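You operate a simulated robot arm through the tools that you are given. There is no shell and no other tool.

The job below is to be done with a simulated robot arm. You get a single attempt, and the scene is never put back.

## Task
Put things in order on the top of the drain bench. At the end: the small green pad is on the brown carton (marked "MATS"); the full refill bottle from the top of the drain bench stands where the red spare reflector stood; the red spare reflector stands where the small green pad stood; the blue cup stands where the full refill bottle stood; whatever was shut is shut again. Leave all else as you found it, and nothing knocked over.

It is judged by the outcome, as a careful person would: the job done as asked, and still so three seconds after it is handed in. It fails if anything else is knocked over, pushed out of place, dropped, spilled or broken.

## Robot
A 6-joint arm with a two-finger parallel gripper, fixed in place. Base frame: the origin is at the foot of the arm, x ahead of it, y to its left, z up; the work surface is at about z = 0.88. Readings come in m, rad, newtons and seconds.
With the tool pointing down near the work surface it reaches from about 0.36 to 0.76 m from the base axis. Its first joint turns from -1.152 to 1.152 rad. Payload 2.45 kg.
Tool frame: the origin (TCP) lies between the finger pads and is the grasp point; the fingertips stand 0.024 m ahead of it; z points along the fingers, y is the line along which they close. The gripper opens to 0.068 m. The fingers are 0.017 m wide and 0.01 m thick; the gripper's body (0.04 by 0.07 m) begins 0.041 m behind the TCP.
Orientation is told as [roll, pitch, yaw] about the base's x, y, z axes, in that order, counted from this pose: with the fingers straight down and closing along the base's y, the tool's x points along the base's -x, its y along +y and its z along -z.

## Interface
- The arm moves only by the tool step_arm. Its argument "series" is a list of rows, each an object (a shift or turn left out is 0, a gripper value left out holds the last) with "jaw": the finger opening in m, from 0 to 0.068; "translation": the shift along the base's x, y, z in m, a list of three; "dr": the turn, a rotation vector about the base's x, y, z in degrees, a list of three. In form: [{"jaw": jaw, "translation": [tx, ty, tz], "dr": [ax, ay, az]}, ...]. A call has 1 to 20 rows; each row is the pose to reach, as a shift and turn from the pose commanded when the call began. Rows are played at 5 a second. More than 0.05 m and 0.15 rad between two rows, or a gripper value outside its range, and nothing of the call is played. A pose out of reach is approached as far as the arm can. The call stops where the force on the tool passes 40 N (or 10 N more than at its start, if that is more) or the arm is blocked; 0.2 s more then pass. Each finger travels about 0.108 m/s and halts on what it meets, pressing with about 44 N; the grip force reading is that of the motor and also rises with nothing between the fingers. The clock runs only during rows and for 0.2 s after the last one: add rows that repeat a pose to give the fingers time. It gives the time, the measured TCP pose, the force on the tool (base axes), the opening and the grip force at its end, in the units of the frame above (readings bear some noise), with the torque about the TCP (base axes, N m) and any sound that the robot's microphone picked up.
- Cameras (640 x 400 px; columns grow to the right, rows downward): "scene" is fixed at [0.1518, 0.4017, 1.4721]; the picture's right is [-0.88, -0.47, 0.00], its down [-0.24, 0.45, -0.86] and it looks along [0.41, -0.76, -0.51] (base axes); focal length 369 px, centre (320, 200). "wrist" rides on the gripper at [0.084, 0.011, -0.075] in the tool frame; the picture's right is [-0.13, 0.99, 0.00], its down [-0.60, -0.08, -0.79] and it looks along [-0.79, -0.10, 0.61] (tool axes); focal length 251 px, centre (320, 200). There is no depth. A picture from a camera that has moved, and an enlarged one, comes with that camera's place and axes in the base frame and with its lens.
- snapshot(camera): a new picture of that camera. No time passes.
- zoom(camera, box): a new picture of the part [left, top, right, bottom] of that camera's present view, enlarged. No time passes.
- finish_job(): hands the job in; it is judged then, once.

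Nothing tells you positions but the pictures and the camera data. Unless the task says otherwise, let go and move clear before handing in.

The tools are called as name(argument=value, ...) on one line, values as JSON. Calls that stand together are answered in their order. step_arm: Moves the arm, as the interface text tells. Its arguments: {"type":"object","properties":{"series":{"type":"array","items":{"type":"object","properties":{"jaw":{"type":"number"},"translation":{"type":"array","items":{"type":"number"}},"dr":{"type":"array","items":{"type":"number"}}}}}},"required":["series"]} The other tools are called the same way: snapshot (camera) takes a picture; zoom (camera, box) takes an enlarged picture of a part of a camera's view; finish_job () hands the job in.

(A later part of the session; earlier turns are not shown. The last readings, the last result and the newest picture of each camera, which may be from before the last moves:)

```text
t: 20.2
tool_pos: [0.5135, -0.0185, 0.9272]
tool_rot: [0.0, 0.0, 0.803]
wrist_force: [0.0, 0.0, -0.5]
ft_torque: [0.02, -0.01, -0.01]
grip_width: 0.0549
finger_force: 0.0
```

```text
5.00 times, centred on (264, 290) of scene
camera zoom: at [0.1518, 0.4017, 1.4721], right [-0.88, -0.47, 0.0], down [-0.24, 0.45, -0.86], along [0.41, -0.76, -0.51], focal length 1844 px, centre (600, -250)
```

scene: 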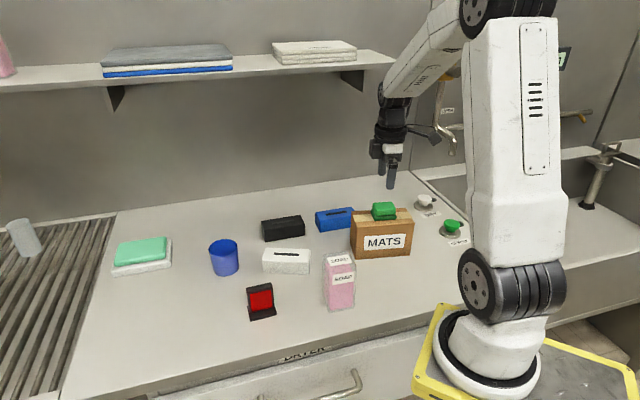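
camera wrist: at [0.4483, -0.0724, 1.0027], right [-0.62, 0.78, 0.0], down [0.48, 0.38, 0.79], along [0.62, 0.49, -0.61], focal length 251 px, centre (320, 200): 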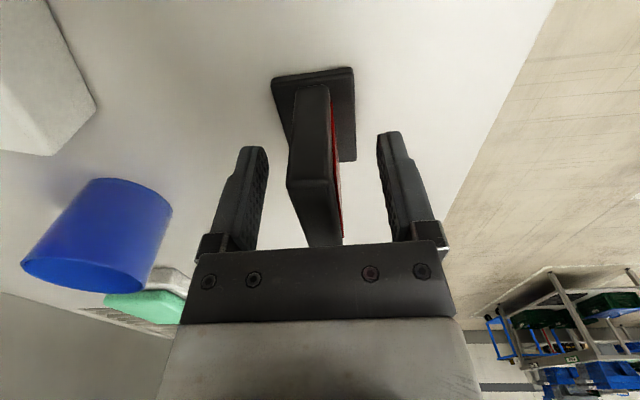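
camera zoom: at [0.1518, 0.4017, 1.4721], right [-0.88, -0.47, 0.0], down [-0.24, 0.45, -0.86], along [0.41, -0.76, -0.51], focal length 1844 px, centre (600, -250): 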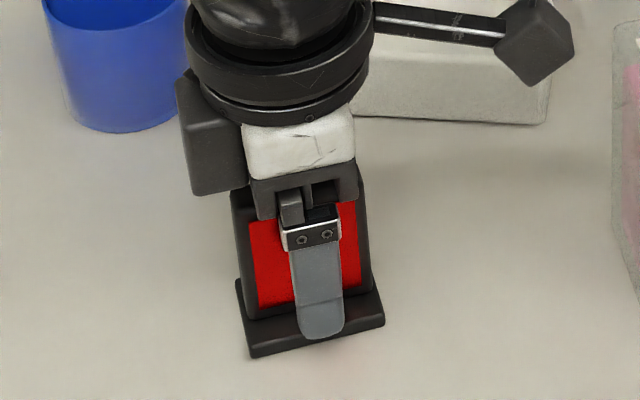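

The plate is centred between the fingers and the tips are clear of the base. Closing now.

step_arm(series=[{"jaw": 0.035}, {"jaw": 0.022}, {"jaw": 0.014}, {"jaw": 0.01}, {"jaw": 0.01}, {"jaw": 0.01}])

snapshot(camera="wrist")

zoom(camera="scene", box=[200, 250, 328, 330])

```text
t: 21.6
tool_pos: [0.5129, -0.0203, 0.9267]
tool_rot: [0.0, 0.0, 0.803]
wrist_force: [0.0, 0.1, 0.5]
ft_torque: [0.0, -0.02, 0.01]
grip_width: 0.0151
finger_force: 34.9
```

```text
taken
camera wrist: at [0.4482, -0.0725, 1.0031], right [-0.62, 0.78, 0.0], down [0.48, 0.38, 0.79], along [0.62, 0.49, -0.61], focal length 251 px, centre (320, 200)
```

wrist: 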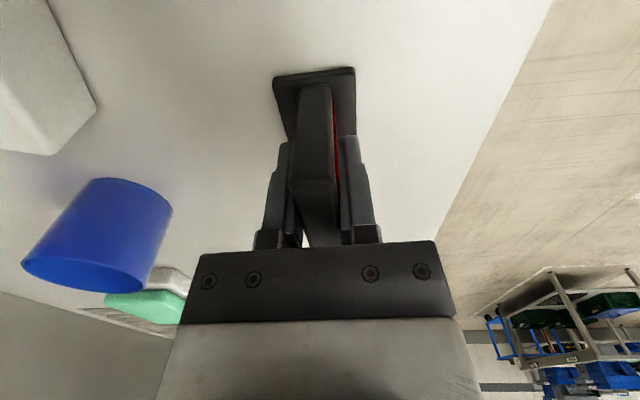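

```text
5.00 times, centred on (264, 290) of scene
camera zoom: at [0.1518, 0.4017, 1.4721], right [-0.88, -0.47, 0.0], down [-0.24, 0.45, -0.86], along [0.41, -0.76, -0.51], focal length 1844 px, centre (600, -250)
```

zoom: 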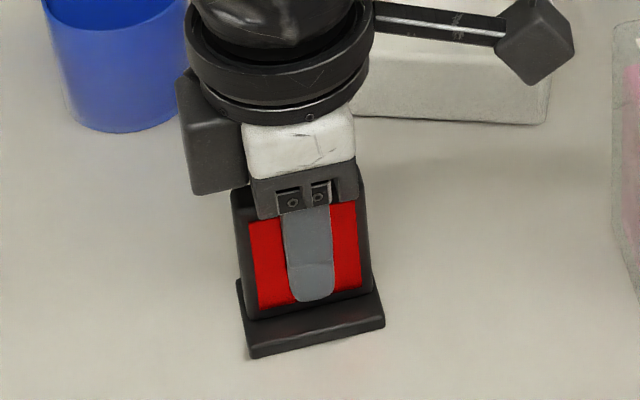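

The reflector is gripped at 15 mm. I'll lift it, check it, and carry it to the pad's old spot at (0.7435, 0.0385).

step_arm(series=[{"jaw": 0.008, "translation": [0, 0, 0.01]}, {"translation": [0, 0, 0.04]}, {"translation": [0, 0, 0.08]}, {"translation": [0, 0, 0.08]}])

snapshot(camera="wrist")

zoom(camera="scene", box=[190, 220, 334, 310])

```text
t: 22.6
tool_pos: [0.515, -0.0184, 1.0081]
tool_rot: [0.001, 0.0, 0.803]
wrist_force: [-0.4, 0.0, -0.7]
ft_torque: [-0.01, 0.0, -0.02]
grip_width: 0.0153
finger_force: 34.8
```

```text
taken
camera wrist: at [0.4506, -0.0723, 1.0841], right [-0.62, 0.78, 0.0], down [0.48, 0.38, 0.79], along [0.62, 0.49, -0.61], focal length 251 px, centre (320, 200)
```

wrist: 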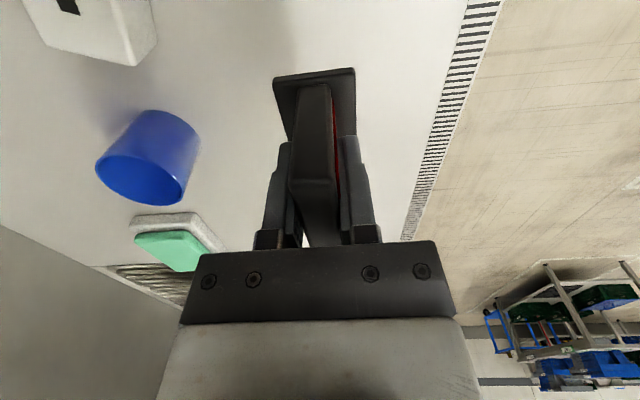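

```text
4.44 times, centred on (262, 265) of scene
camera zoom: at [0.1518, 0.4017, 1.4721], right [-0.88, -0.47, 0.0], down [-0.24, 0.45, -0.86], along [0.41, -0.76, -0.51], focal length 1639 px, centre (578, -89)
```

zoom: 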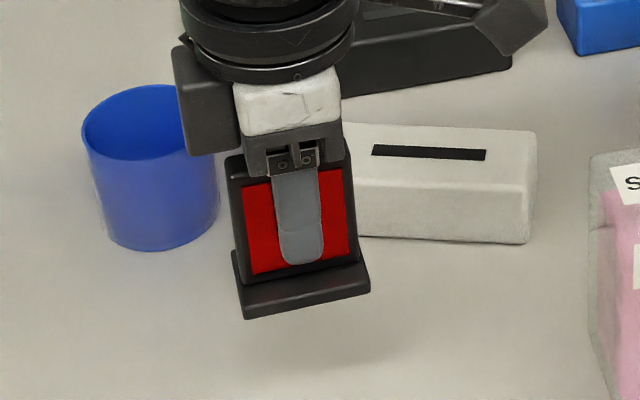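

step_arm(series=[{"jaw": 0.008, "translation": [0.038, 0.01, 0.0]}, {"translation": [0.076, 0.0195, 0.0]}, {"translation": [0.114, 0.029, 0.0], "dr": [0, 0, -0.5]}, {"translation": [0.152, 0.039, 0.0], "dr": [0, 0, -0.5]}, {"translation": [0.19, 0.049, 0.0], "dr": [0, 0, -1]}, {"translation": [0.2285, 0.0585, 0.0], "dr": [0, 0, -1]}, {"translation": [0.2285, 0.0585, -0.03], "dr": [0, 0, -1]}, {"translation": [0.2285, 0.0585, -0.06], "dr": [0, 0, -1]}, {"translation": [0.2285, 0.0585, -0.06], "dr": [0, 0, -1]}])

snapshot(camera="wrist")

zoom(camera="scene", box=[100, 220, 228, 300])

```text
t: 24.6
tool_pos: [0.7438, 0.0401, 0.9476]
tool_rot: [0.0, 0.0, 0.787]
wrist_force: [0.3, -0.2, -0.8]
ft_torque: [-0.02, 0.01, 0.03]
grip_width: 0.0153
finger_force: 34.3
```

```text
taken
camera wrist: at [0.6778, -0.0128, 1.0241], right [-0.61, 0.79, 0.0], down [0.48, 0.37, 0.79], along [0.63, 0.48, -0.61], focal length 251 px, centre (320, 200)
```

wrist: 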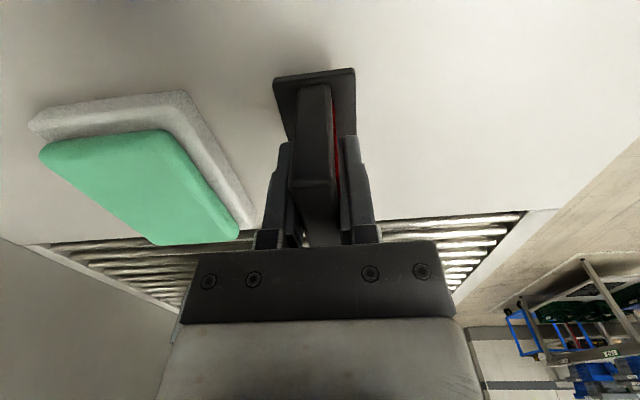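

```text
5.00 times, centred on (164, 260) of scene
camera zoom: at [0.1518, 0.4017, 1.4721], right [-0.88, -0.47, 0.0], down [-0.24, 0.45, -0.86], along [0.41, -0.76, -0.51], focal length 1844 px, centre (1100, -100)
```

zoom: 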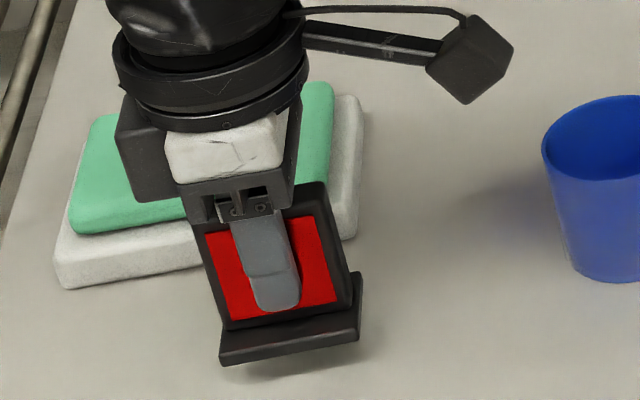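

The reflector is over the pad's old spot with its bottom about 2 cm up. Lowering in small steps until contact.

step_arm(series=[{"jaw": 0.008, "translation": [0, 0, -0.01]}, {"translation": [0, 0, -0.016]}, {"translation": [0, 0, -0.018]}, {"translation": [0, 0, -0.019]}, {"translation": [0, 0, -0.02]}, {"translation": [0, 0, -0.02]}])

zoom(camera="scene", box=[100, 230, 228, 310])

```text
t: 26.0
tool_pos: [0.7431, 0.0394, 0.9278]
tool_rot: [-0.002, -0.002, 0.786]
wrist_force: [1.0, 0.9, 2.9]
ft_torque: [-0.01, 0.04, -0.03]
grip_width: 0.0151
finger_force: 34.4
```

```text
5.00 times, centred on (164, 270) of scene
camera zoom: at [0.1517, 0.4017, 1.4721], right [-0.88, -0.47, 0.0], down [-0.24, 0.45, -0.86], along [0.41, -0.76, -0.51], focal length 1844 px, centre (1100, -150)
```

zoom: 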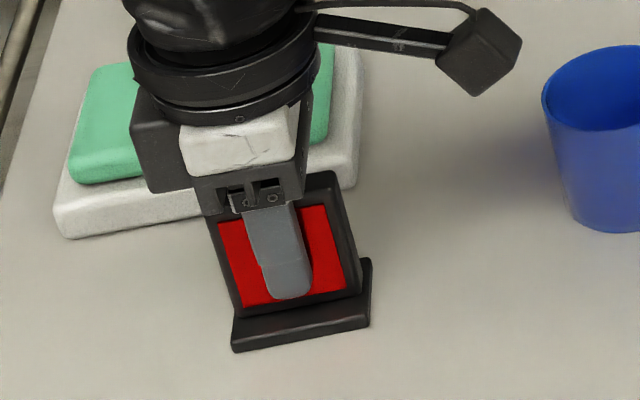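

Light contact felt. I'll compare its footprint with the pad's original picture using the same zoom box.

zoom(camera="scene", box=[130, 260, 194, 300])

zoom(camera="wrist", box=[240, 40, 400, 140])

```text
10.00 times, centred on (162, 280) of scene
camera zoom: at [0.1517, 0.4017, 1.4721], right [-0.88, -0.47, 0.0], down [-0.24, 0.45, -0.86], along [0.41, -0.76, -0.51], focal length 3688 px, centre (1900, -600)
```

zoom: 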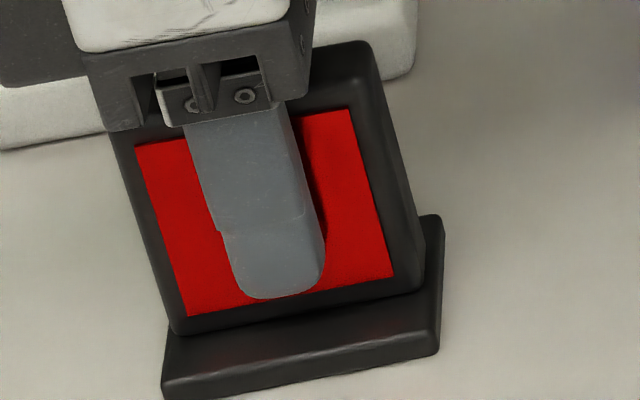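

```text
4.00 times, centred on (320, 90) of wrist
camera zoom: at [0.6774, -0.0126, 1.0029], right [-0.61, 0.79, 0.0], down [0.48, 0.37, 0.79], along [0.63, 0.48, -0.61], focal length 1006 px, centre (320, 640)
```

zoom: 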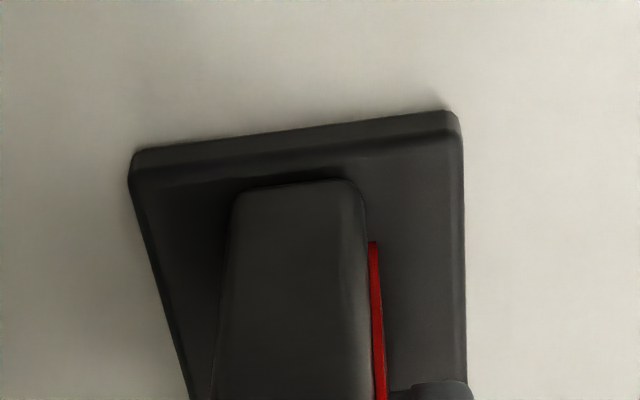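

It's about 4–5 mm too far along the pad's long axis. I'll lift slightly, shift back by 3 mm in x and y, and set it down again.

step_arm(series=[{"jaw": 0.008, "translation": [0, 0, 0.006]}, {"translation": [-0.003, -0.003, 0.006]}, {"translation": [-0.003, -0.003, 0.006]}, {"translation": [-0.003, -0.003, 0.002]}, {"translation": [-0.003, -0.003, 0.0]}, {"translation": [-0.003, -0.003, -0.001]}, {"translation": [-0.003, -0.003, -0.001]}])

zoom(camera="scene", box=[130, 260, 194, 300])

```text
t: 27.6
tool_pos: [0.7411, 0.036, 0.927]
tool_rot: [-0.002, -0.002, 0.786]
wrist_force: [-3.2, -2.4, 11.7]
ft_torque: [-0.16, 0.26, 0.03]
grip_width: 0.0154
finger_force: 34.4
```

```text
10.00 times, centred on (162, 280) of scene
camera zoom: at [0.1514, 0.4017, 1.4722], right [-0.88, -0.47, 0.0], down [-0.24, 0.45, -0.86], along [0.41, -0.76, -0.51], focal length 3688 px, centre (1900, -600)
```

zoom: 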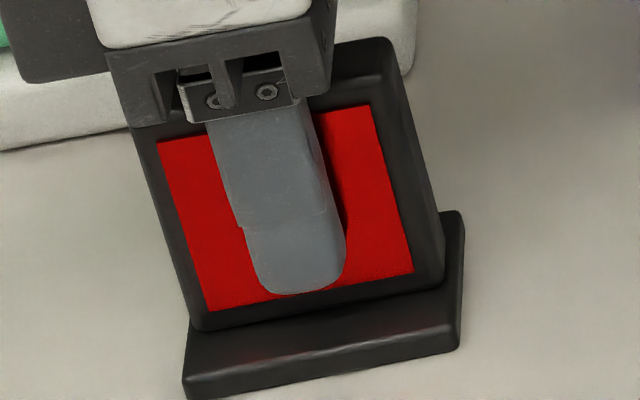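

The footprint now matches the pad's original corners. Easing off the pressure, opening, and lifting clear.

step_arm(series=[{"jaw": 0.008, "translation": [0, 0, 0.001]}, {"jaw": 0.016, "translation": [0, 0, 0.001]}, {"jaw": 0.024, "translation": [0, 0, 0.001]}, {"jaw": 0.04, "translation": [0, 0, 0.001]}, {"jaw": 0.045, "translation": [0, 0, 0.001]}, {"jaw": 0.045, "translation": [0, 0, 0.03]}, {"jaw": 0.045, "translation": [0, 0, 0.07]}, {"jaw": 0.045, "translation": [0, 0, 0.11]}, {"jaw": 0.045, "translation": [0, 0, 0.11]}])

zoom(camera="scene", box=[100, 220, 228, 300])

snapshot(camera="wrist")

```text
t: 29.6
tool_pos: [0.7392, 0.0378, 1.0353]
tool_rot: [0.0, 0.0, 0.785]
wrist_force: [0.1, 0.6, -0.9]
ft_torque: [0.01, 0.03, 0.02]
grip_width: 0.045
finger_force: 0.1
```

```text
5.00 times, centred on (164, 260) of scene
camera zoom: at [0.1518, 0.4017, 1.4721], right [-0.88, -0.47, 0.0], down [-0.24, 0.45, -0.86], along [0.41, -0.76, -0.51], focal length 1844 px, centre (1100, -100)
```

zoom: 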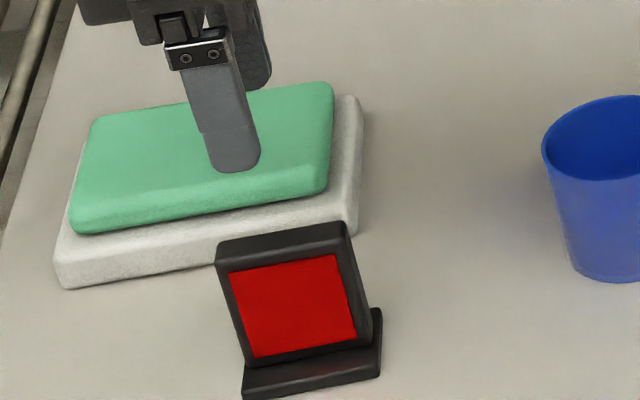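

```text
taken
camera wrist: at [0.674, -0.0142, 1.1104], right [-0.61, 0.79, 0.0], down [0.48, 0.37, 0.79], along [0.63, 0.48, -0.61], focal length 251 px, centre (320, 200)
```

wrist: 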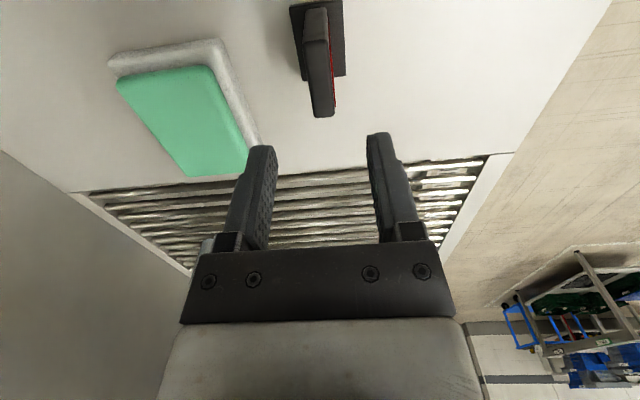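

The reflector stands properly. Next I'll move over the soap bottle at about (0.388, -0.122), opening the gripper fully on the way.

step_arm(series=[{"jaw": 0.05, "translation": [-0.01, -0.005, 0.04]}, {"jaw": 0.068, "translation": [-0.045, -0.02, 0.065]}, {"translation": [-0.085, -0.038, 0.075]}, {"translation": [-0.125, -0.056, 0.075]}, {"translation": [-0.165, -0.074, 0.075]}, {"translation": [-0.205, -0.092, 0.075]}, {"translation": [-0.245, -0.11, 0.075]}, {"translation": [-0.285, -0.128, 0.075]}, {"translation": [-0.32, -0.144, 0.075]}, {"translation": [-0.3525, -0.1575, 0.075]}, {"translation": [-0.3525, -0.1575, 0.075]}])

snapshot(camera="wrist")

snapshot(camera="scene")

```text
t: 32.0
tool_pos: [0.3857, -0.1218, 1.1093]
tool_rot: [0.001, 0.0, 0.786]
wrist_force: [0.3, 0.0, -0.2]
ft_torque: [0.01, 0.0, -0.02]
grip_width: 0.0682
finger_force: 0.0
```

```text
taken
camera wrist: at [0.321, -0.1734, 1.1847], right [-0.61, 0.79, 0.0], down [0.48, 0.37, 0.79], along [0.63, 0.48, -0.61], focal length 251 px, centre (320, 200)
```

wrist: 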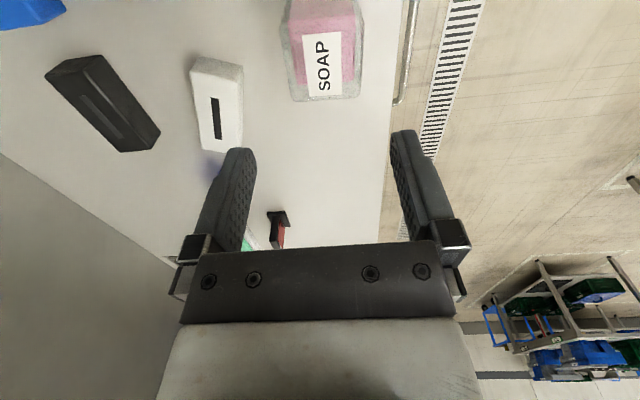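

```text
taken
```

scene: 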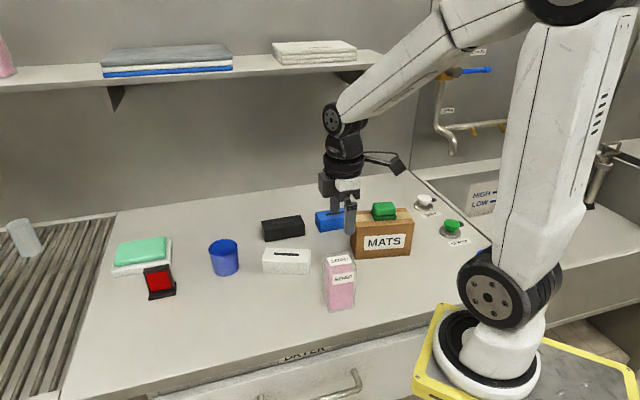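

zoom(camera="wrist", box=[240, 0, 400, 100])

zoom(camera="scene", box=[300, 245, 380, 295])

zoom(camera="scene", box=[300, 270, 380, 320])

```text
4.00 times, centred on (320, 50) of wrist
camera zoom: at [0.321, -0.1734, 1.1847], right [-0.61, 0.79, 0.0], down [0.48, 0.37, 0.79], along [0.63, 0.48, -0.61], focal length 1006 px, centre (320, 800)
```

zoom: 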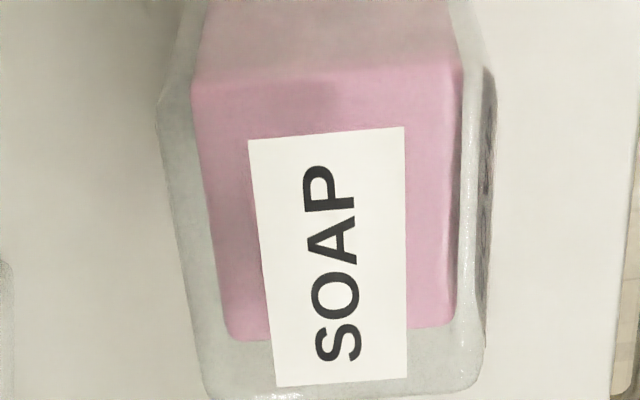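

```text
8.00 times, centred on (340, 270) of scene
camera zoom: at [0.1518, 0.4017, 1.4721], right [-0.88, -0.47, 0.0], down [-0.24, 0.45, -0.86], along [0.41, -0.76, -0.51], focal length 2950 px, centre (160, -360)
```

zoom: 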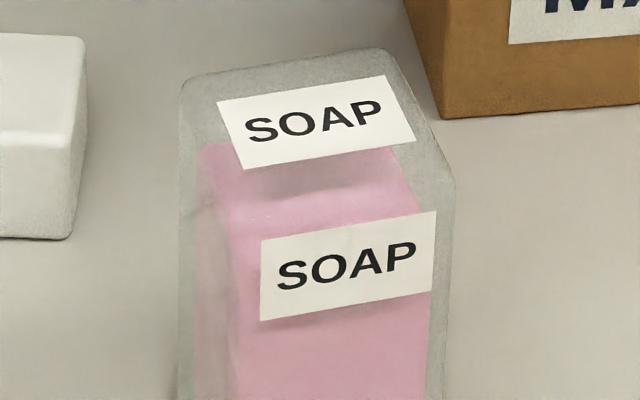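

```text
8.00 times, centred on (340, 295) of scene
camera zoom: at [0.1518, 0.4017, 1.4721], right [-0.88, -0.47, 0.0], down [-0.24, 0.45, -0.86], along [0.41, -0.76, -0.51], focal length 2950 px, centre (160, -560)
```

zoom: 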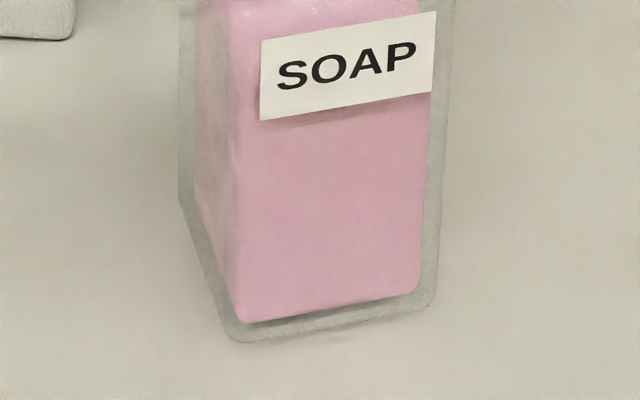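

The bottle is about 54–56 mm across and turned about 41°, centred near (0.389, -0.121), with its top at z 0.991. I'll align and come down to just above it for a closer check.

step_arm(series=[{"jaw": 0.068, "translation": [0.001, 0.001, -0.03], "dr": [0, 0, -2]}, {"translation": [0.001, 0.001, -0.06], "dr": [0, 0, -3.5]}, {"translation": [0.001, 0.001, -0.075], "dr": [0, 0, -3.5]}, {"translation": [0.001, 0.001, -0.075], "dr": [0, 0, -3.5]}])

snapshot(camera="wrist")

zoom(camera="scene", box=[280, 200, 408, 280])

```text
t: 33.0
tool_pos: [0.387, -0.1209, 1.0352]
tool_rot: [-0.001, 0.0, 0.724]
wrist_force: [0.9, -0.2, 0.1]
ft_torque: [0.0, -0.02, 0.0]
grip_width: 0.0683
finger_force: 0.1
```

```text
taken
camera wrist: at [0.3182, -0.1686, 1.1109], right [-0.56, 0.83, 0.0], down [0.5, 0.34, 0.79], along [0.66, 0.44, -0.61], focal length 251 px, centre (320, 200)
```

wrist: 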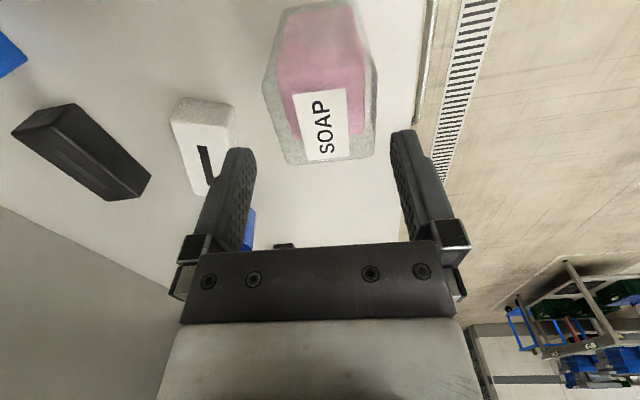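

```text
5.00 times, centred on (344, 240) of scene
camera zoom: at [0.1518, 0.4017, 1.4721], right [-0.88, -0.47, 0.0], down [-0.24, 0.45, -0.86], along [0.41, -0.76, -0.51], focal length 1844 px, centre (200, 0)
```

zoom: 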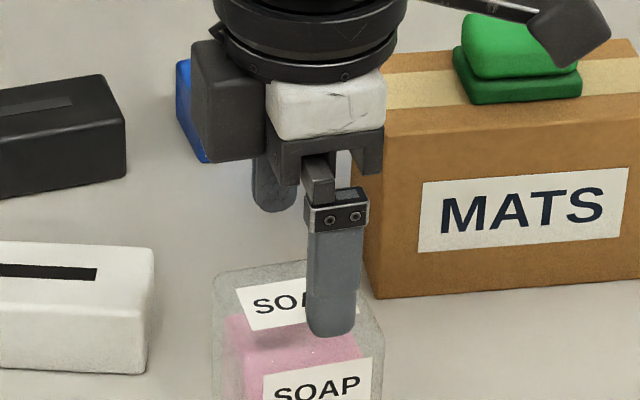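

zoom(camera="wrist", box=[224, 50, 416, 170])

```text
3.33 times, centred on (320, 110) of wrist
camera zoom: at [0.3182, -0.1686, 1.1109], right [-0.56, 0.83, 0.0], down [0.5, 0.34, 0.79], along [0.66, 0.44, -0.61], focal length 838 px, centre (320, 500)
```

zoom: 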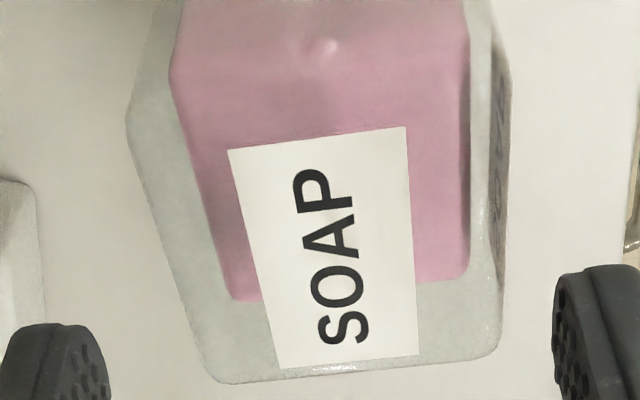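

The bottle is within a few millimetres of being centred between the fingers. I'll shift slightly, then descend around it, watching the force.

step_arm(series=[{"jaw": 0.068, "translation": [0.002, 0.003, 0.0]}, {"translation": [0.002, 0.003, -0.02]}, {"translation": [0.002, 0.003, -0.035]}, {"translation": [0.002, 0.003, -0.05]}, {"translation": [0.002, 0.003, -0.05]}])

snapshot(camera="wrist")

zoom(camera="scene", box=[280, 230, 408, 310])

```text
t: 34.2
tool_pos: [0.3899, -0.1171, 0.9853]
tool_rot: [0.0, -0.001, 0.725]
wrist_force: [-1.1, -0.5, -0.2]
ft_torque: [0.02, 0.05, -0.02]
grip_width: 0.068
finger_force: 0.0
```

```text
taken
camera wrist: at [0.3215, -0.1655, 1.0615], right [-0.56, 0.83, 0.0], down [0.5, 0.34, 0.79], along [0.66, 0.44, -0.61], focal length 251 px, centre (320, 200)
```

wrist: 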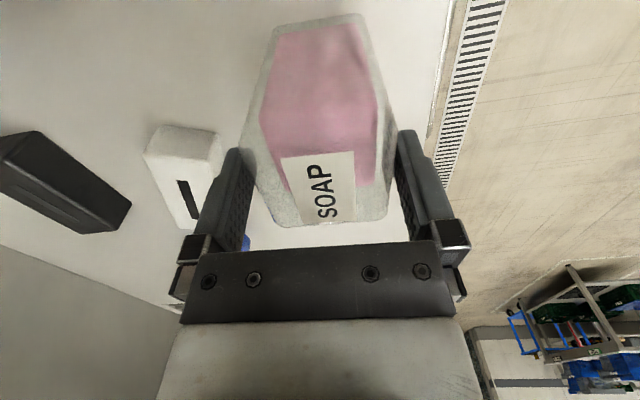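

```text
5.00 times, centred on (344, 270) of scene
camera zoom: at [0.1518, 0.4017, 1.4721], right [-0.88, -0.47, 0.0], down [-0.24, 0.45, -0.86], along [0.41, -0.76, -0.51], focal length 1844 px, centre (200, -150)
```

zoom: 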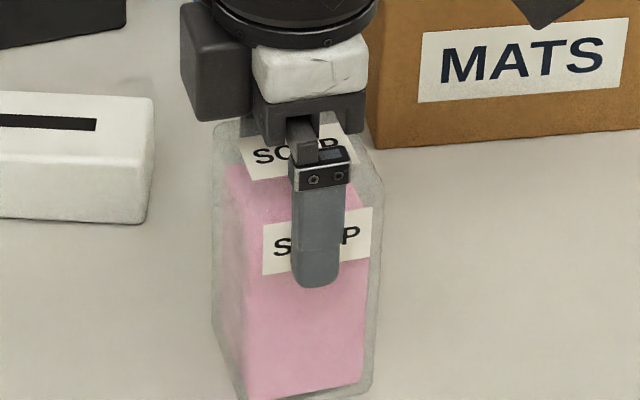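

The fingers are around the bottle with clearance on both sides. Going down the last bit, then closing.

step_arm(series=[{"jaw": 0.068, "translation": [0, 0, -0.012]}, {"translation": [0, 0, -0.022]}, {"translation": [0, 0, -0.022]}, {"jaw": 0.06, "translation": [0, 0, -0.022]}, {"jaw": 0.055, "translation": [0, 0, -0.022]}, {"jaw": 0.05, "translation": [0, 0, -0.022]}, {"jaw": 0.046, "translation": [0, 0, -0.022]}, {"jaw": 0.046, "translation": [0, 0, -0.022]}])

snapshot(camera="wrist")

zoom(camera="scene", box=[280, 240, 408, 320])

```text
t: 36.0
tool_pos: [0.3904, -0.1173, 0.9638]
tool_rot: [0.0, -0.001, 0.725]
wrist_force: [0.5, 0.0, 0.0]
ft_torque: [0.02, 0.03, 0.01]
grip_width: 0.0577
finger_force: 44.3
```

```text
taken
camera wrist: at [0.3214, -0.1653, 1.0397], right [-0.56, 0.83, 0.0], down [0.5, 0.34, 0.79], along [0.66, 0.44, -0.61], focal length 251 px, centre (320, 200)
```

wrist: 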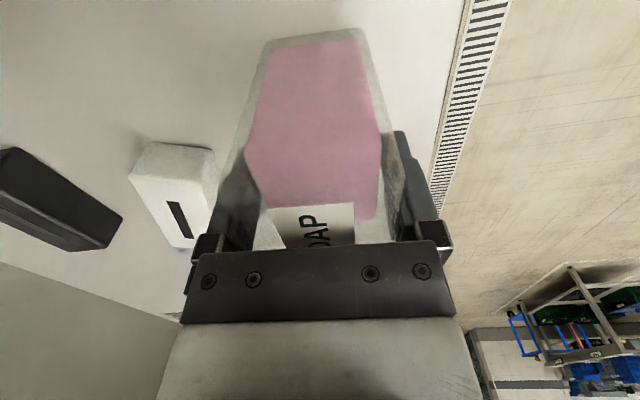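

```text
5.00 times, centred on (344, 280) of scene
camera zoom: at [0.1518, 0.4017, 1.4721], right [-0.88, -0.47, 0.0], down [-0.24, 0.45, -0.86], along [0.41, -0.76, -0.51], focal length 1844 px, centre (200, -200)
```

zoom: 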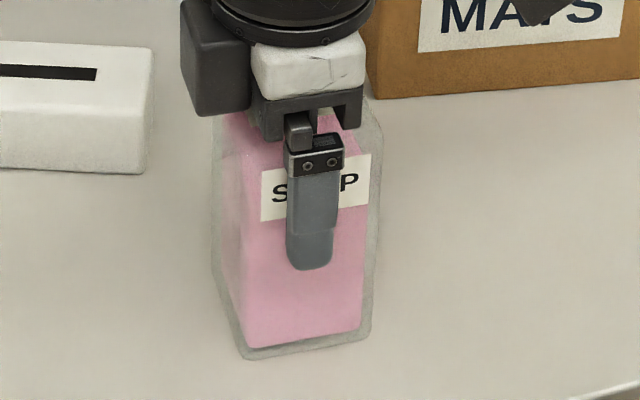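

The bottle is held at 58 mm. I'll lift it a little and check before carrying it.

step_arm(series=[{"jaw": 0.046, "translation": [0, 0, 0.005]}, {"translation": [0, 0, 0.02]}, {"translation": [0, 0, 0.05]}, {"translation": [0, 0, 0.05]}])

zoom(camera="scene", box=[260, 220, 420, 320])

snapshot(camera="wrist")

```text
t: 37.0
tool_pos: [0.3881, -0.119, 1.0133]
tool_rot: [0.0, 0.001, 0.724]
wrist_force: [0.6, 1.0, -2.8]
ft_torque: [0.0, -0.01, -0.02]
grip_width: 0.0582
finger_force: 43.9
```

```text
4.00 times, centred on (340, 270) of scene
camera zoom: at [0.1518, 0.4017, 1.4721], right [-0.88, -0.47, 0.0], down [-0.24, 0.45, -0.86], along [0.41, -0.76, -0.51], focal length 1475 px, centre (240, -80)
```

zoom: 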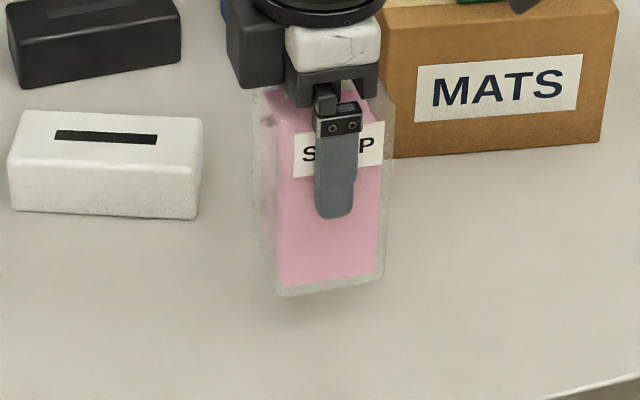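

```text
taken
camera wrist: at [0.3203, -0.166, 1.09], right [-0.56, 0.83, 0.0], down [0.5, 0.34, 0.79], along [0.66, 0.44, -0.61], focal length 251 px, centre (320, 200)
```

wrist: 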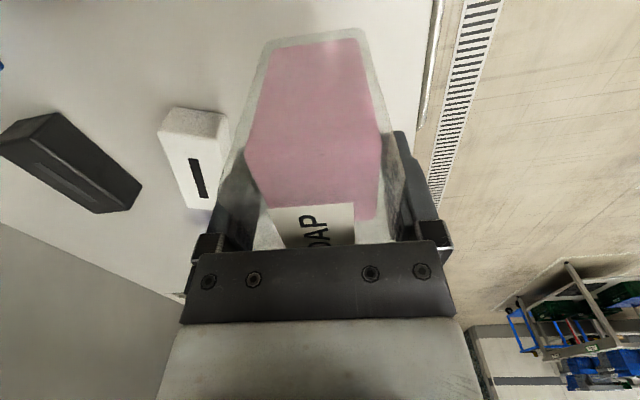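

The bottle lifted cleanly. I'll carry it to where the reflector stood, at (0.515, -0.020), and lower it close to the bench.

step_arm(series=[{"jaw": 0.046, "translation": [0.02, 0.016, 0.0]}, {"translation": [0.045, 0.036, 0.0]}, {"translation": [0.072, 0.057, 0.0]}, {"translation": [0.1, 0.079, 0.0]}, {"translation": [0.124, 0.098, 0.0]}, {"translation": [0.124, 0.098, 0.0]}, {"translation": [0.124, 0.098, -0.02]}, {"translation": [0.124, 0.098, -0.038]}, {"translation": [0.124, 0.098, -0.044]}, {"translation": [0.124, 0.098, -0.044]}])

zoom(camera="scene", box=[198, 260, 326, 340])

snapshot(camera="wrist")

```text
t: 39.2
tool_pos: [0.5143, -0.0205, 0.9684]
tool_rot: [0.0, 0.0, 0.725]
wrist_force: [0.2, 0.5, -3.0]
ft_torque: [0.0, -0.02, -0.02]
grip_width: 0.0577
finger_force: 44.4
```

```text
5.00 times, centred on (262, 300) of scene
camera zoom: at [0.1518, 0.4017, 1.4721], right [-0.88, -0.47, 0.0], down [-0.24, 0.45, -0.86], along [0.41, -0.76, -0.51], focal length 1844 px, centre (610, -300)
```

zoom: 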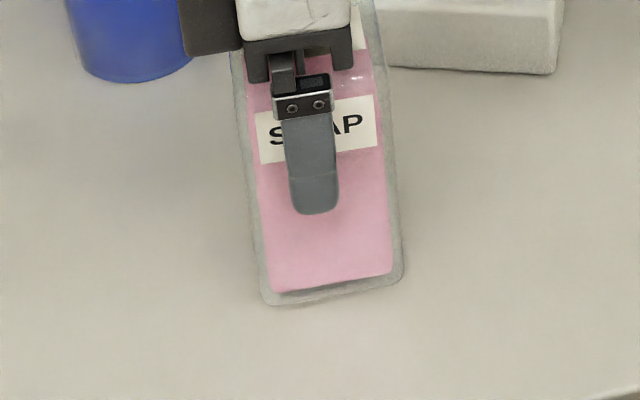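

```text
taken
camera wrist: at [0.4454, -0.0678, 1.0439], right [-0.56, 0.83, 0.0], down [0.5, 0.34, 0.79], along [0.66, 0.44, -0.61], focal length 251 px, centre (320, 200)
```

wrist: 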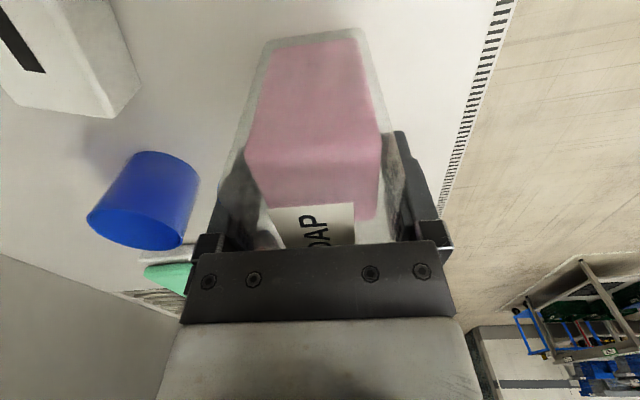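

The bottle is over the reflector's old spot, with its bottom about 6 mm up. Lowering gently to contact.

step_arm(series=[{"jaw": 0.046, "translation": [0, 0, -0.002]}, {"translation": [0, 0, -0.004]}, {"translation": [0, 0, -0.005]}, {"translation": [0, 0, -0.006]}, {"translation": [0, 0, -0.006]}])

zoom(camera="scene", box=[198, 260, 326, 340])

```text
t: 40.4
tool_pos: [0.5157, -0.0189, 0.9631]
tool_rot: [-0.002, 0.001, 0.723]
wrist_force: [-1.3, -2.7, 12.3]
ft_torque: [-0.16, 0.66, 0.12]
grip_width: 0.0578
finger_force: 44.0
```

```text
5.00 times, centred on (262, 300) of scene
camera zoom: at [0.1516, 0.4017, 1.4721], right [-0.88, -0.47, 0.0], down [-0.24, 0.45, -0.86], along [0.41, -0.76, -0.51], focal length 1844 px, centre (610, -300)
```

zoom: 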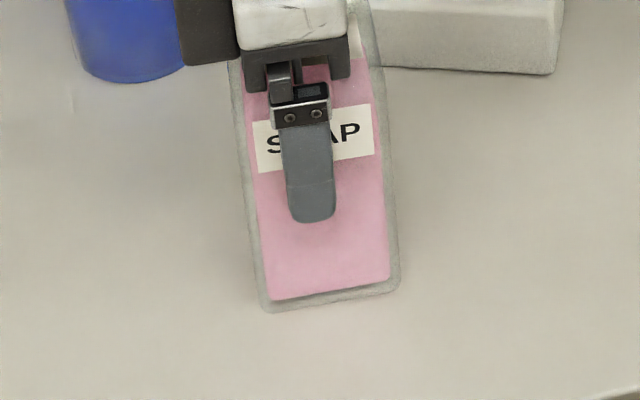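

Contact at the near edge, so the bottle is nearly flat. I'll ease off slightly and open slowly so that it settles.

step_arm(series=[{"jaw": 0.046, "translation": [0, 0, 0.0008]}, {"jaw": 0.054, "translation": [0, 0, 0.0008]}, {"jaw": 0.0575, "translation": [0, 0, 0.0008]}, {"jaw": 0.06, "translation": [0, 0, 0.0008]}, {"jaw": 0.064, "translation": [0, 0, 0.0008]}, {"jaw": 0.068, "translation": [0, 0, 0.0008]}, {"jaw": 0.068, "translation": [0, 0, 0.0008]}])

zoom(camera="scene", box=[198, 260, 326, 340])

snapshot(camera="wrist")

```text
t: 42.0
tool_pos: [0.5141, -0.0187, 0.9638]
tool_rot: [0.0, -0.002, 0.725]
wrist_force: [-0.2, -0.6, 0.3]
ft_torque: [0.04, -0.01, 0.01]
grip_width: 0.0679
finger_force: 0.0
```

```text
5.00 times, centred on (262, 300) of scene
camera zoom: at [0.1518, 0.4017, 1.4721], right [-0.88, -0.47, 0.0], down [-0.24, 0.45, -0.86], along [0.41, -0.76, -0.51], focal length 1844 px, centre (610, -300)
```

zoom: 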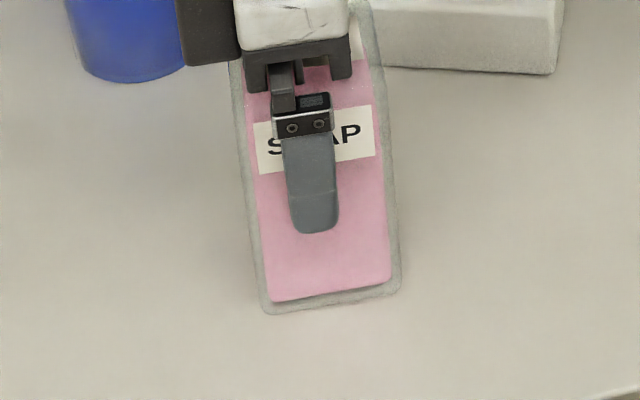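

```text
taken
camera wrist: at [0.4459, -0.0671, 1.0397], right [-0.56, 0.83, 0.0], down [0.5, 0.34, 0.79], along [0.66, 0.44, -0.61], focal length 251 px, centre (320, 200)
```

wrist: 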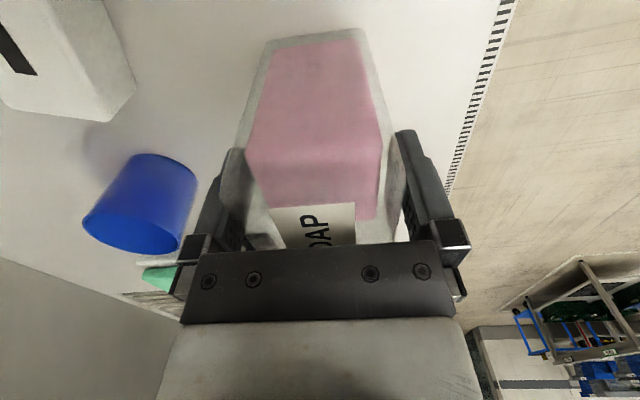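

The bottle stands free. Lifting straight up between its sides.

step_arm(series=[{"jaw": 0.068, "translation": [0, 0, 0.02]}, {"translation": [0, 0, 0.045]}, {"translation": [0, 0, 0.085]}, {"translation": [0, 0, 0.125]}, {"translation": [0, 0, 0.125]}])

snapshot(camera="scene")

snapshot(camera="wrist")

zoom(camera="scene", box=[180, 230, 324, 320])

```text
t: 43.2
tool_pos: [0.5142, -0.0188, 1.0893]
tool_rot: [0.001, 0.0, 0.725]
wrist_force: [-0.2, 0.8, 0.5]
ft_torque: [-0.01, 0.0, 0.01]
grip_width: 0.068
finger_force: 0.1
```

```text
taken
```

scene: 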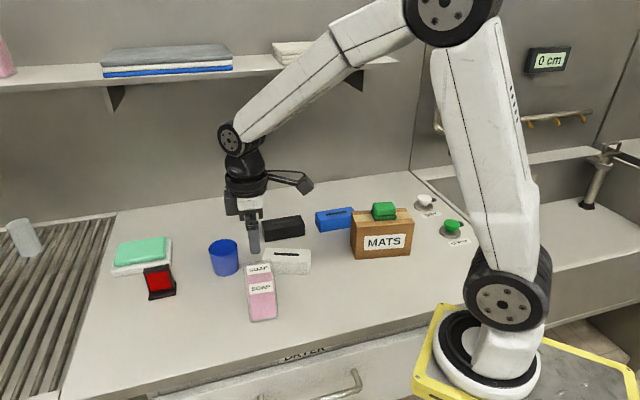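

```text
taken
camera wrist: at [0.4453, -0.0671, 1.1657], right [-0.56, 0.83, 0.0], down [0.5, 0.34, 0.79], along [0.66, 0.44, -0.61], focal length 251 px, centre (320, 200)
```

wrist: 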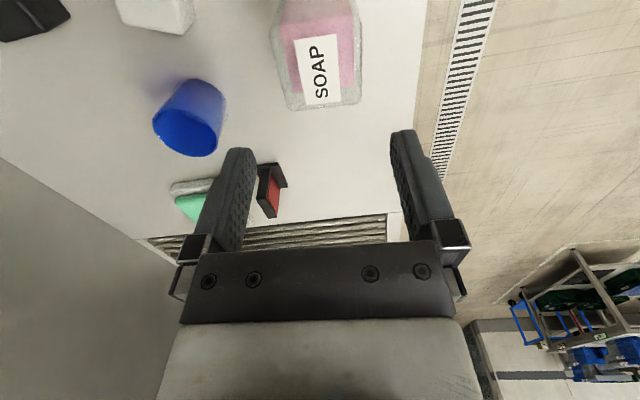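

```text
4.44 times, centred on (252, 275) of scene
camera zoom: at [0.1518, 0.4017, 1.4721], right [-0.88, -0.47, 0.0], down [-0.24, 0.45, -0.86], along [0.41, -0.76, -0.51], focal length 1639 px, centre (622, -133)
```

zoom: 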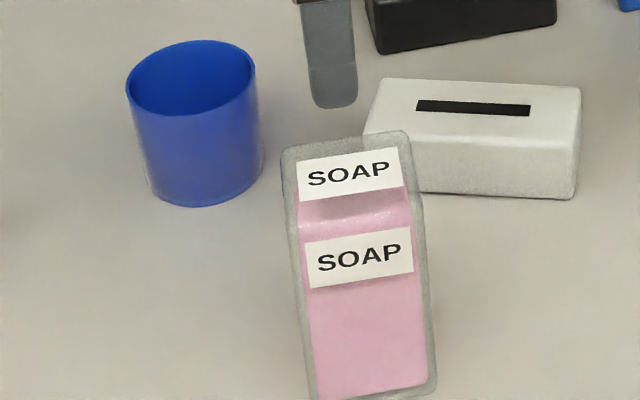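

The bottle stands upright where the reflector was. Now the cup: its centre is at about (0.670, -0.089), about 66 mm across, which is too wide to enclose safely. I'll grip its rim instead, with one finger inside, and hover over the rim point on the wall side to check.

step_arm(series=[{"jaw": 0.055, "translation": [0.035, -0.018, 0.0]}, {"jaw": 0.045, "translation": [0.07, -0.037, 0.0]}, {"jaw": 0.04, "translation": [0.105, -0.055, 0.0]}, {"translation": [0.14, -0.073, 0.0]}, {"translation": [0.1762, -0.0925, -0.01]}, {"translation": [0.1762, -0.0925, -0.045]}, {"translation": [0.1762, -0.0925, -0.045]}])

snapshot(camera="wrist")

zoom(camera="scene", box=[160, 200, 288, 280])

```text
t: 44.8
tool_pos: [0.6924, -0.1115, 1.0439]
tool_rot: [0.001, 0.0, 0.723]
wrist_force: [0.0, 0.0, -0.4]
ft_torque: [0.01, -0.03, 0.01]
grip_width: 0.0399
finger_force: 0.0
```

```text
taken
camera wrist: at [0.6233, -0.1595, 1.1193], right [-0.56, 0.83, 0.0], down [0.5, 0.34, 0.79], along [0.66, 0.44, -0.61], focal length 251 px, centre (320, 200)
```

wrist: 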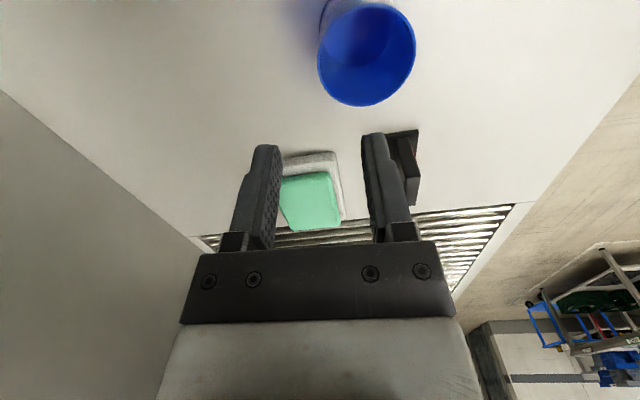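

```text
5.00 times, centred on (224, 240) of scene
camera zoom: at [0.1518, 0.4017, 1.4721], right [-0.88, -0.47, 0.0], down [-0.24, 0.45, -0.86], along [0.41, -0.76, -0.51], focal length 1844 px, centre (800, 0)
```

zoom: 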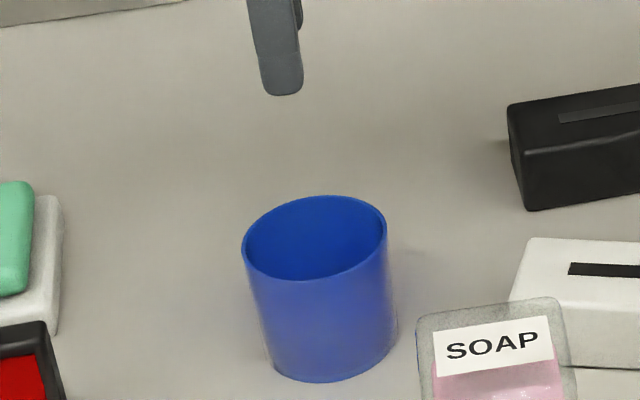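

zoom(camera="wrist", box=[280, 0, 456, 110])

```text
3.64 times, centred on (368, 55) of wrist
camera zoom: at [0.6233, -0.1595, 1.1193], right [-0.56, 0.83, 0.0], down [0.5, 0.34, 0.79], along [0.66, 0.44, -0.61], focal length 914 px, centre (146, 727)
```

zoom: 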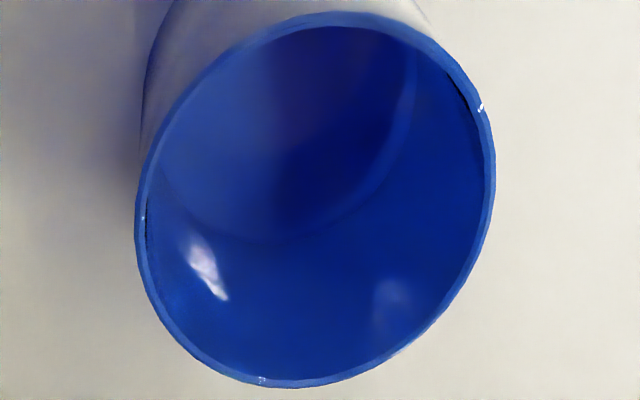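

The rim centre is about 29 mm from the tool along the closing direction, a few millimetres off sideways. I'll adjust slightly and descend to just above the rim.

step_arm(series=[{"jaw": 0.04, "translation": [-0.0014, -0.0035, -0.02]}, {"translation": [-0.0014, -0.0035, -0.045]}, {"translation": [-0.0014, -0.0035, -0.06]}, {"translation": [-0.0014, -0.0035, -0.06]}])

snapshot(camera="wrist")

zoom(camera="scene", box=[160, 205, 288, 285])

```text
t: 45.8
tool_pos: [0.6894, -0.1158, 0.9833]
tool_rot: [0.002, -0.001, 0.725]
wrist_force: [-0.4, -0.2, 0.8]
ft_torque: [-0.02, 0.02, 0.0]
grip_width: 0.0399
finger_force: 0.1
```

```text
taken
camera wrist: at [0.6212, -0.1642, 1.0592], right [-0.56, 0.83, 0.0], down [0.5, 0.34, 0.79], along [0.66, 0.44, -0.61], focal length 251 px, centre (320, 200)
```

wrist: 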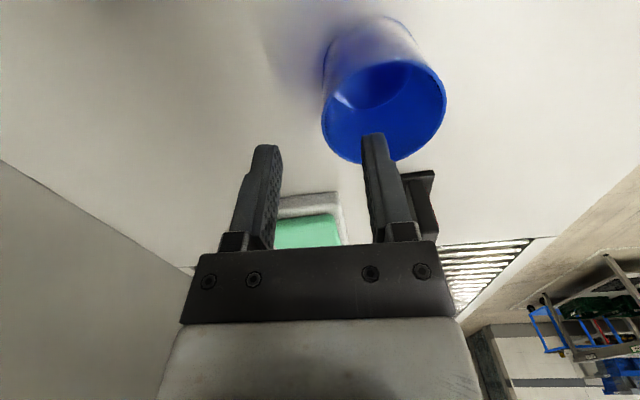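

```text
5.00 times, centred on (224, 245) of scene
camera zoom: at [0.1518, 0.4017, 1.4721], right [-0.88, -0.47, 0.0], down [-0.24, 0.45, -0.86], along [0.41, -0.76, -0.51], focal length 1844 px, centre (800, -25)
```

zoom: 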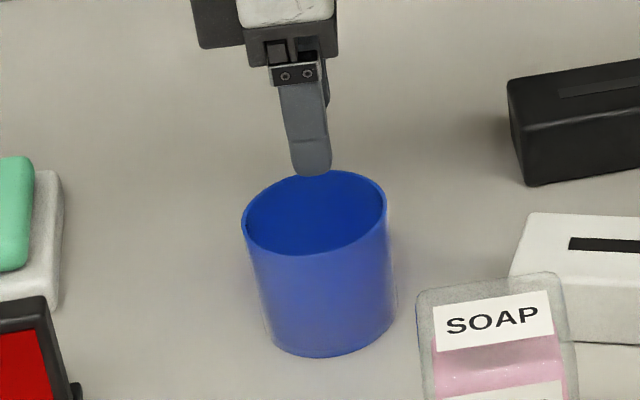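

The fingers straddle the cup's wall correctly, one over the inside and one outside. Descending around the rim now.

step_arm(series=[{"jaw": 0.04, "translation": [0.0004, -0.0005, -0.015]}, {"translation": [0.0005, -0.0007, -0.03]}, {"translation": [0.0005, -0.0007, -0.043]}, {"translation": [0.0005, -0.0007, -0.05]}, {"translation": [0.0005, -0.0007, -0.05]}])

snapshot(camera="wrist")

zoom(camera="scene", box=[160, 205, 288, 285])

```text
t: 47.0
tool_pos: [0.6907, -0.1162, 0.9342]
tool_rot: [0.0, 0.001, 0.725]
wrist_force: [-0.2, 0.3, 0.7]
ft_torque: [-0.02, 0.0, 0.02]
grip_width: 0.0398
finger_force: 0.0
```

```text
taken
camera wrist: at [0.6218, -0.1643, 1.0099], right [-0.56, 0.83, 0.0], down [0.5, 0.34, 0.79], along [0.66, 0.44, -0.61], focal length 251 px, centre (320, 200)
```

wrist: 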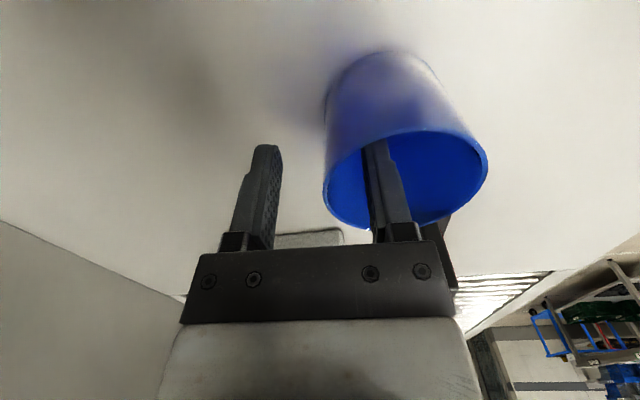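

```text
5.00 times, centred on (224, 245) of scene
camera zoom: at [0.1518, 0.4017, 1.4721], right [-0.88, -0.47, 0.0], down [-0.24, 0.45, -0.86], along [0.41, -0.76, -0.51], focal length 1844 px, centre (800, -25)
```

zoom: 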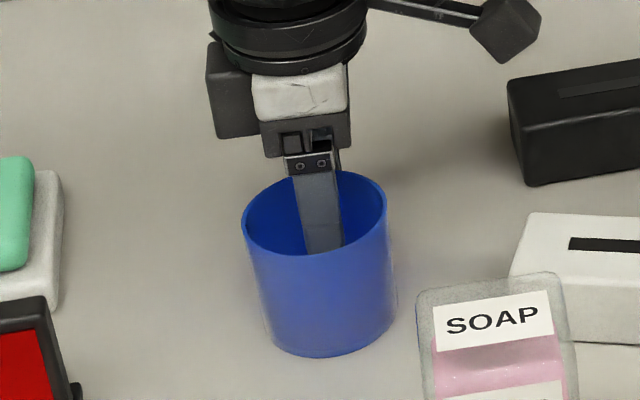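

One finger is inside and one is outside the wall. Closing on the rim.

step_arm(series=[{"jaw": 0.028}, {"jaw": 0.018}, {"jaw": 0.01}, {"jaw": 0.004}, {"jaw": 0.0}, {"jaw": 0.0}, {"jaw": 0.0}])

snapshot(camera="wrist")

zoom(camera="scene", box=[160, 205, 288, 285])

```text
t: 48.6
tool_pos: [0.6913, -0.1157, 0.934]
tool_rot: [-0.003, 0.0, 0.724]
wrist_force: [-1.5, 1.9, 7.6]
ft_torque: [0.38, 0.42, 0.04]
grip_width: 0.0037
finger_force: 26.9
```

```text
taken
camera wrist: at [0.6218, -0.1642, 1.0106], right [-0.56, 0.83, 0.0], down [0.5, 0.34, 0.79], along [0.66, 0.44, -0.61], focal length 251 px, centre (320, 200)
```

wrist: 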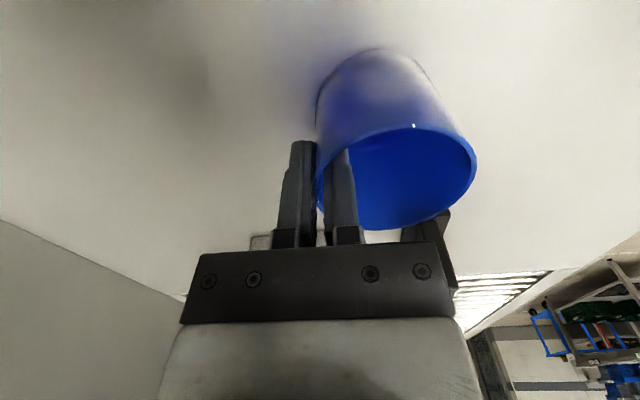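

```text
5.00 times, centred on (224, 245) of scene
camera zoom: at [0.1516, 0.4018, 1.4721], right [-0.88, -0.47, 0.0], down [-0.24, 0.45, -0.86], along [0.41, -0.76, -0.51], focal length 1844 px, centre (800, -25)
```

zoom: 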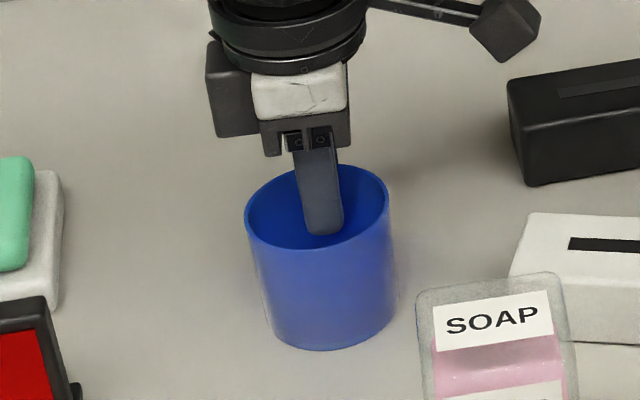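

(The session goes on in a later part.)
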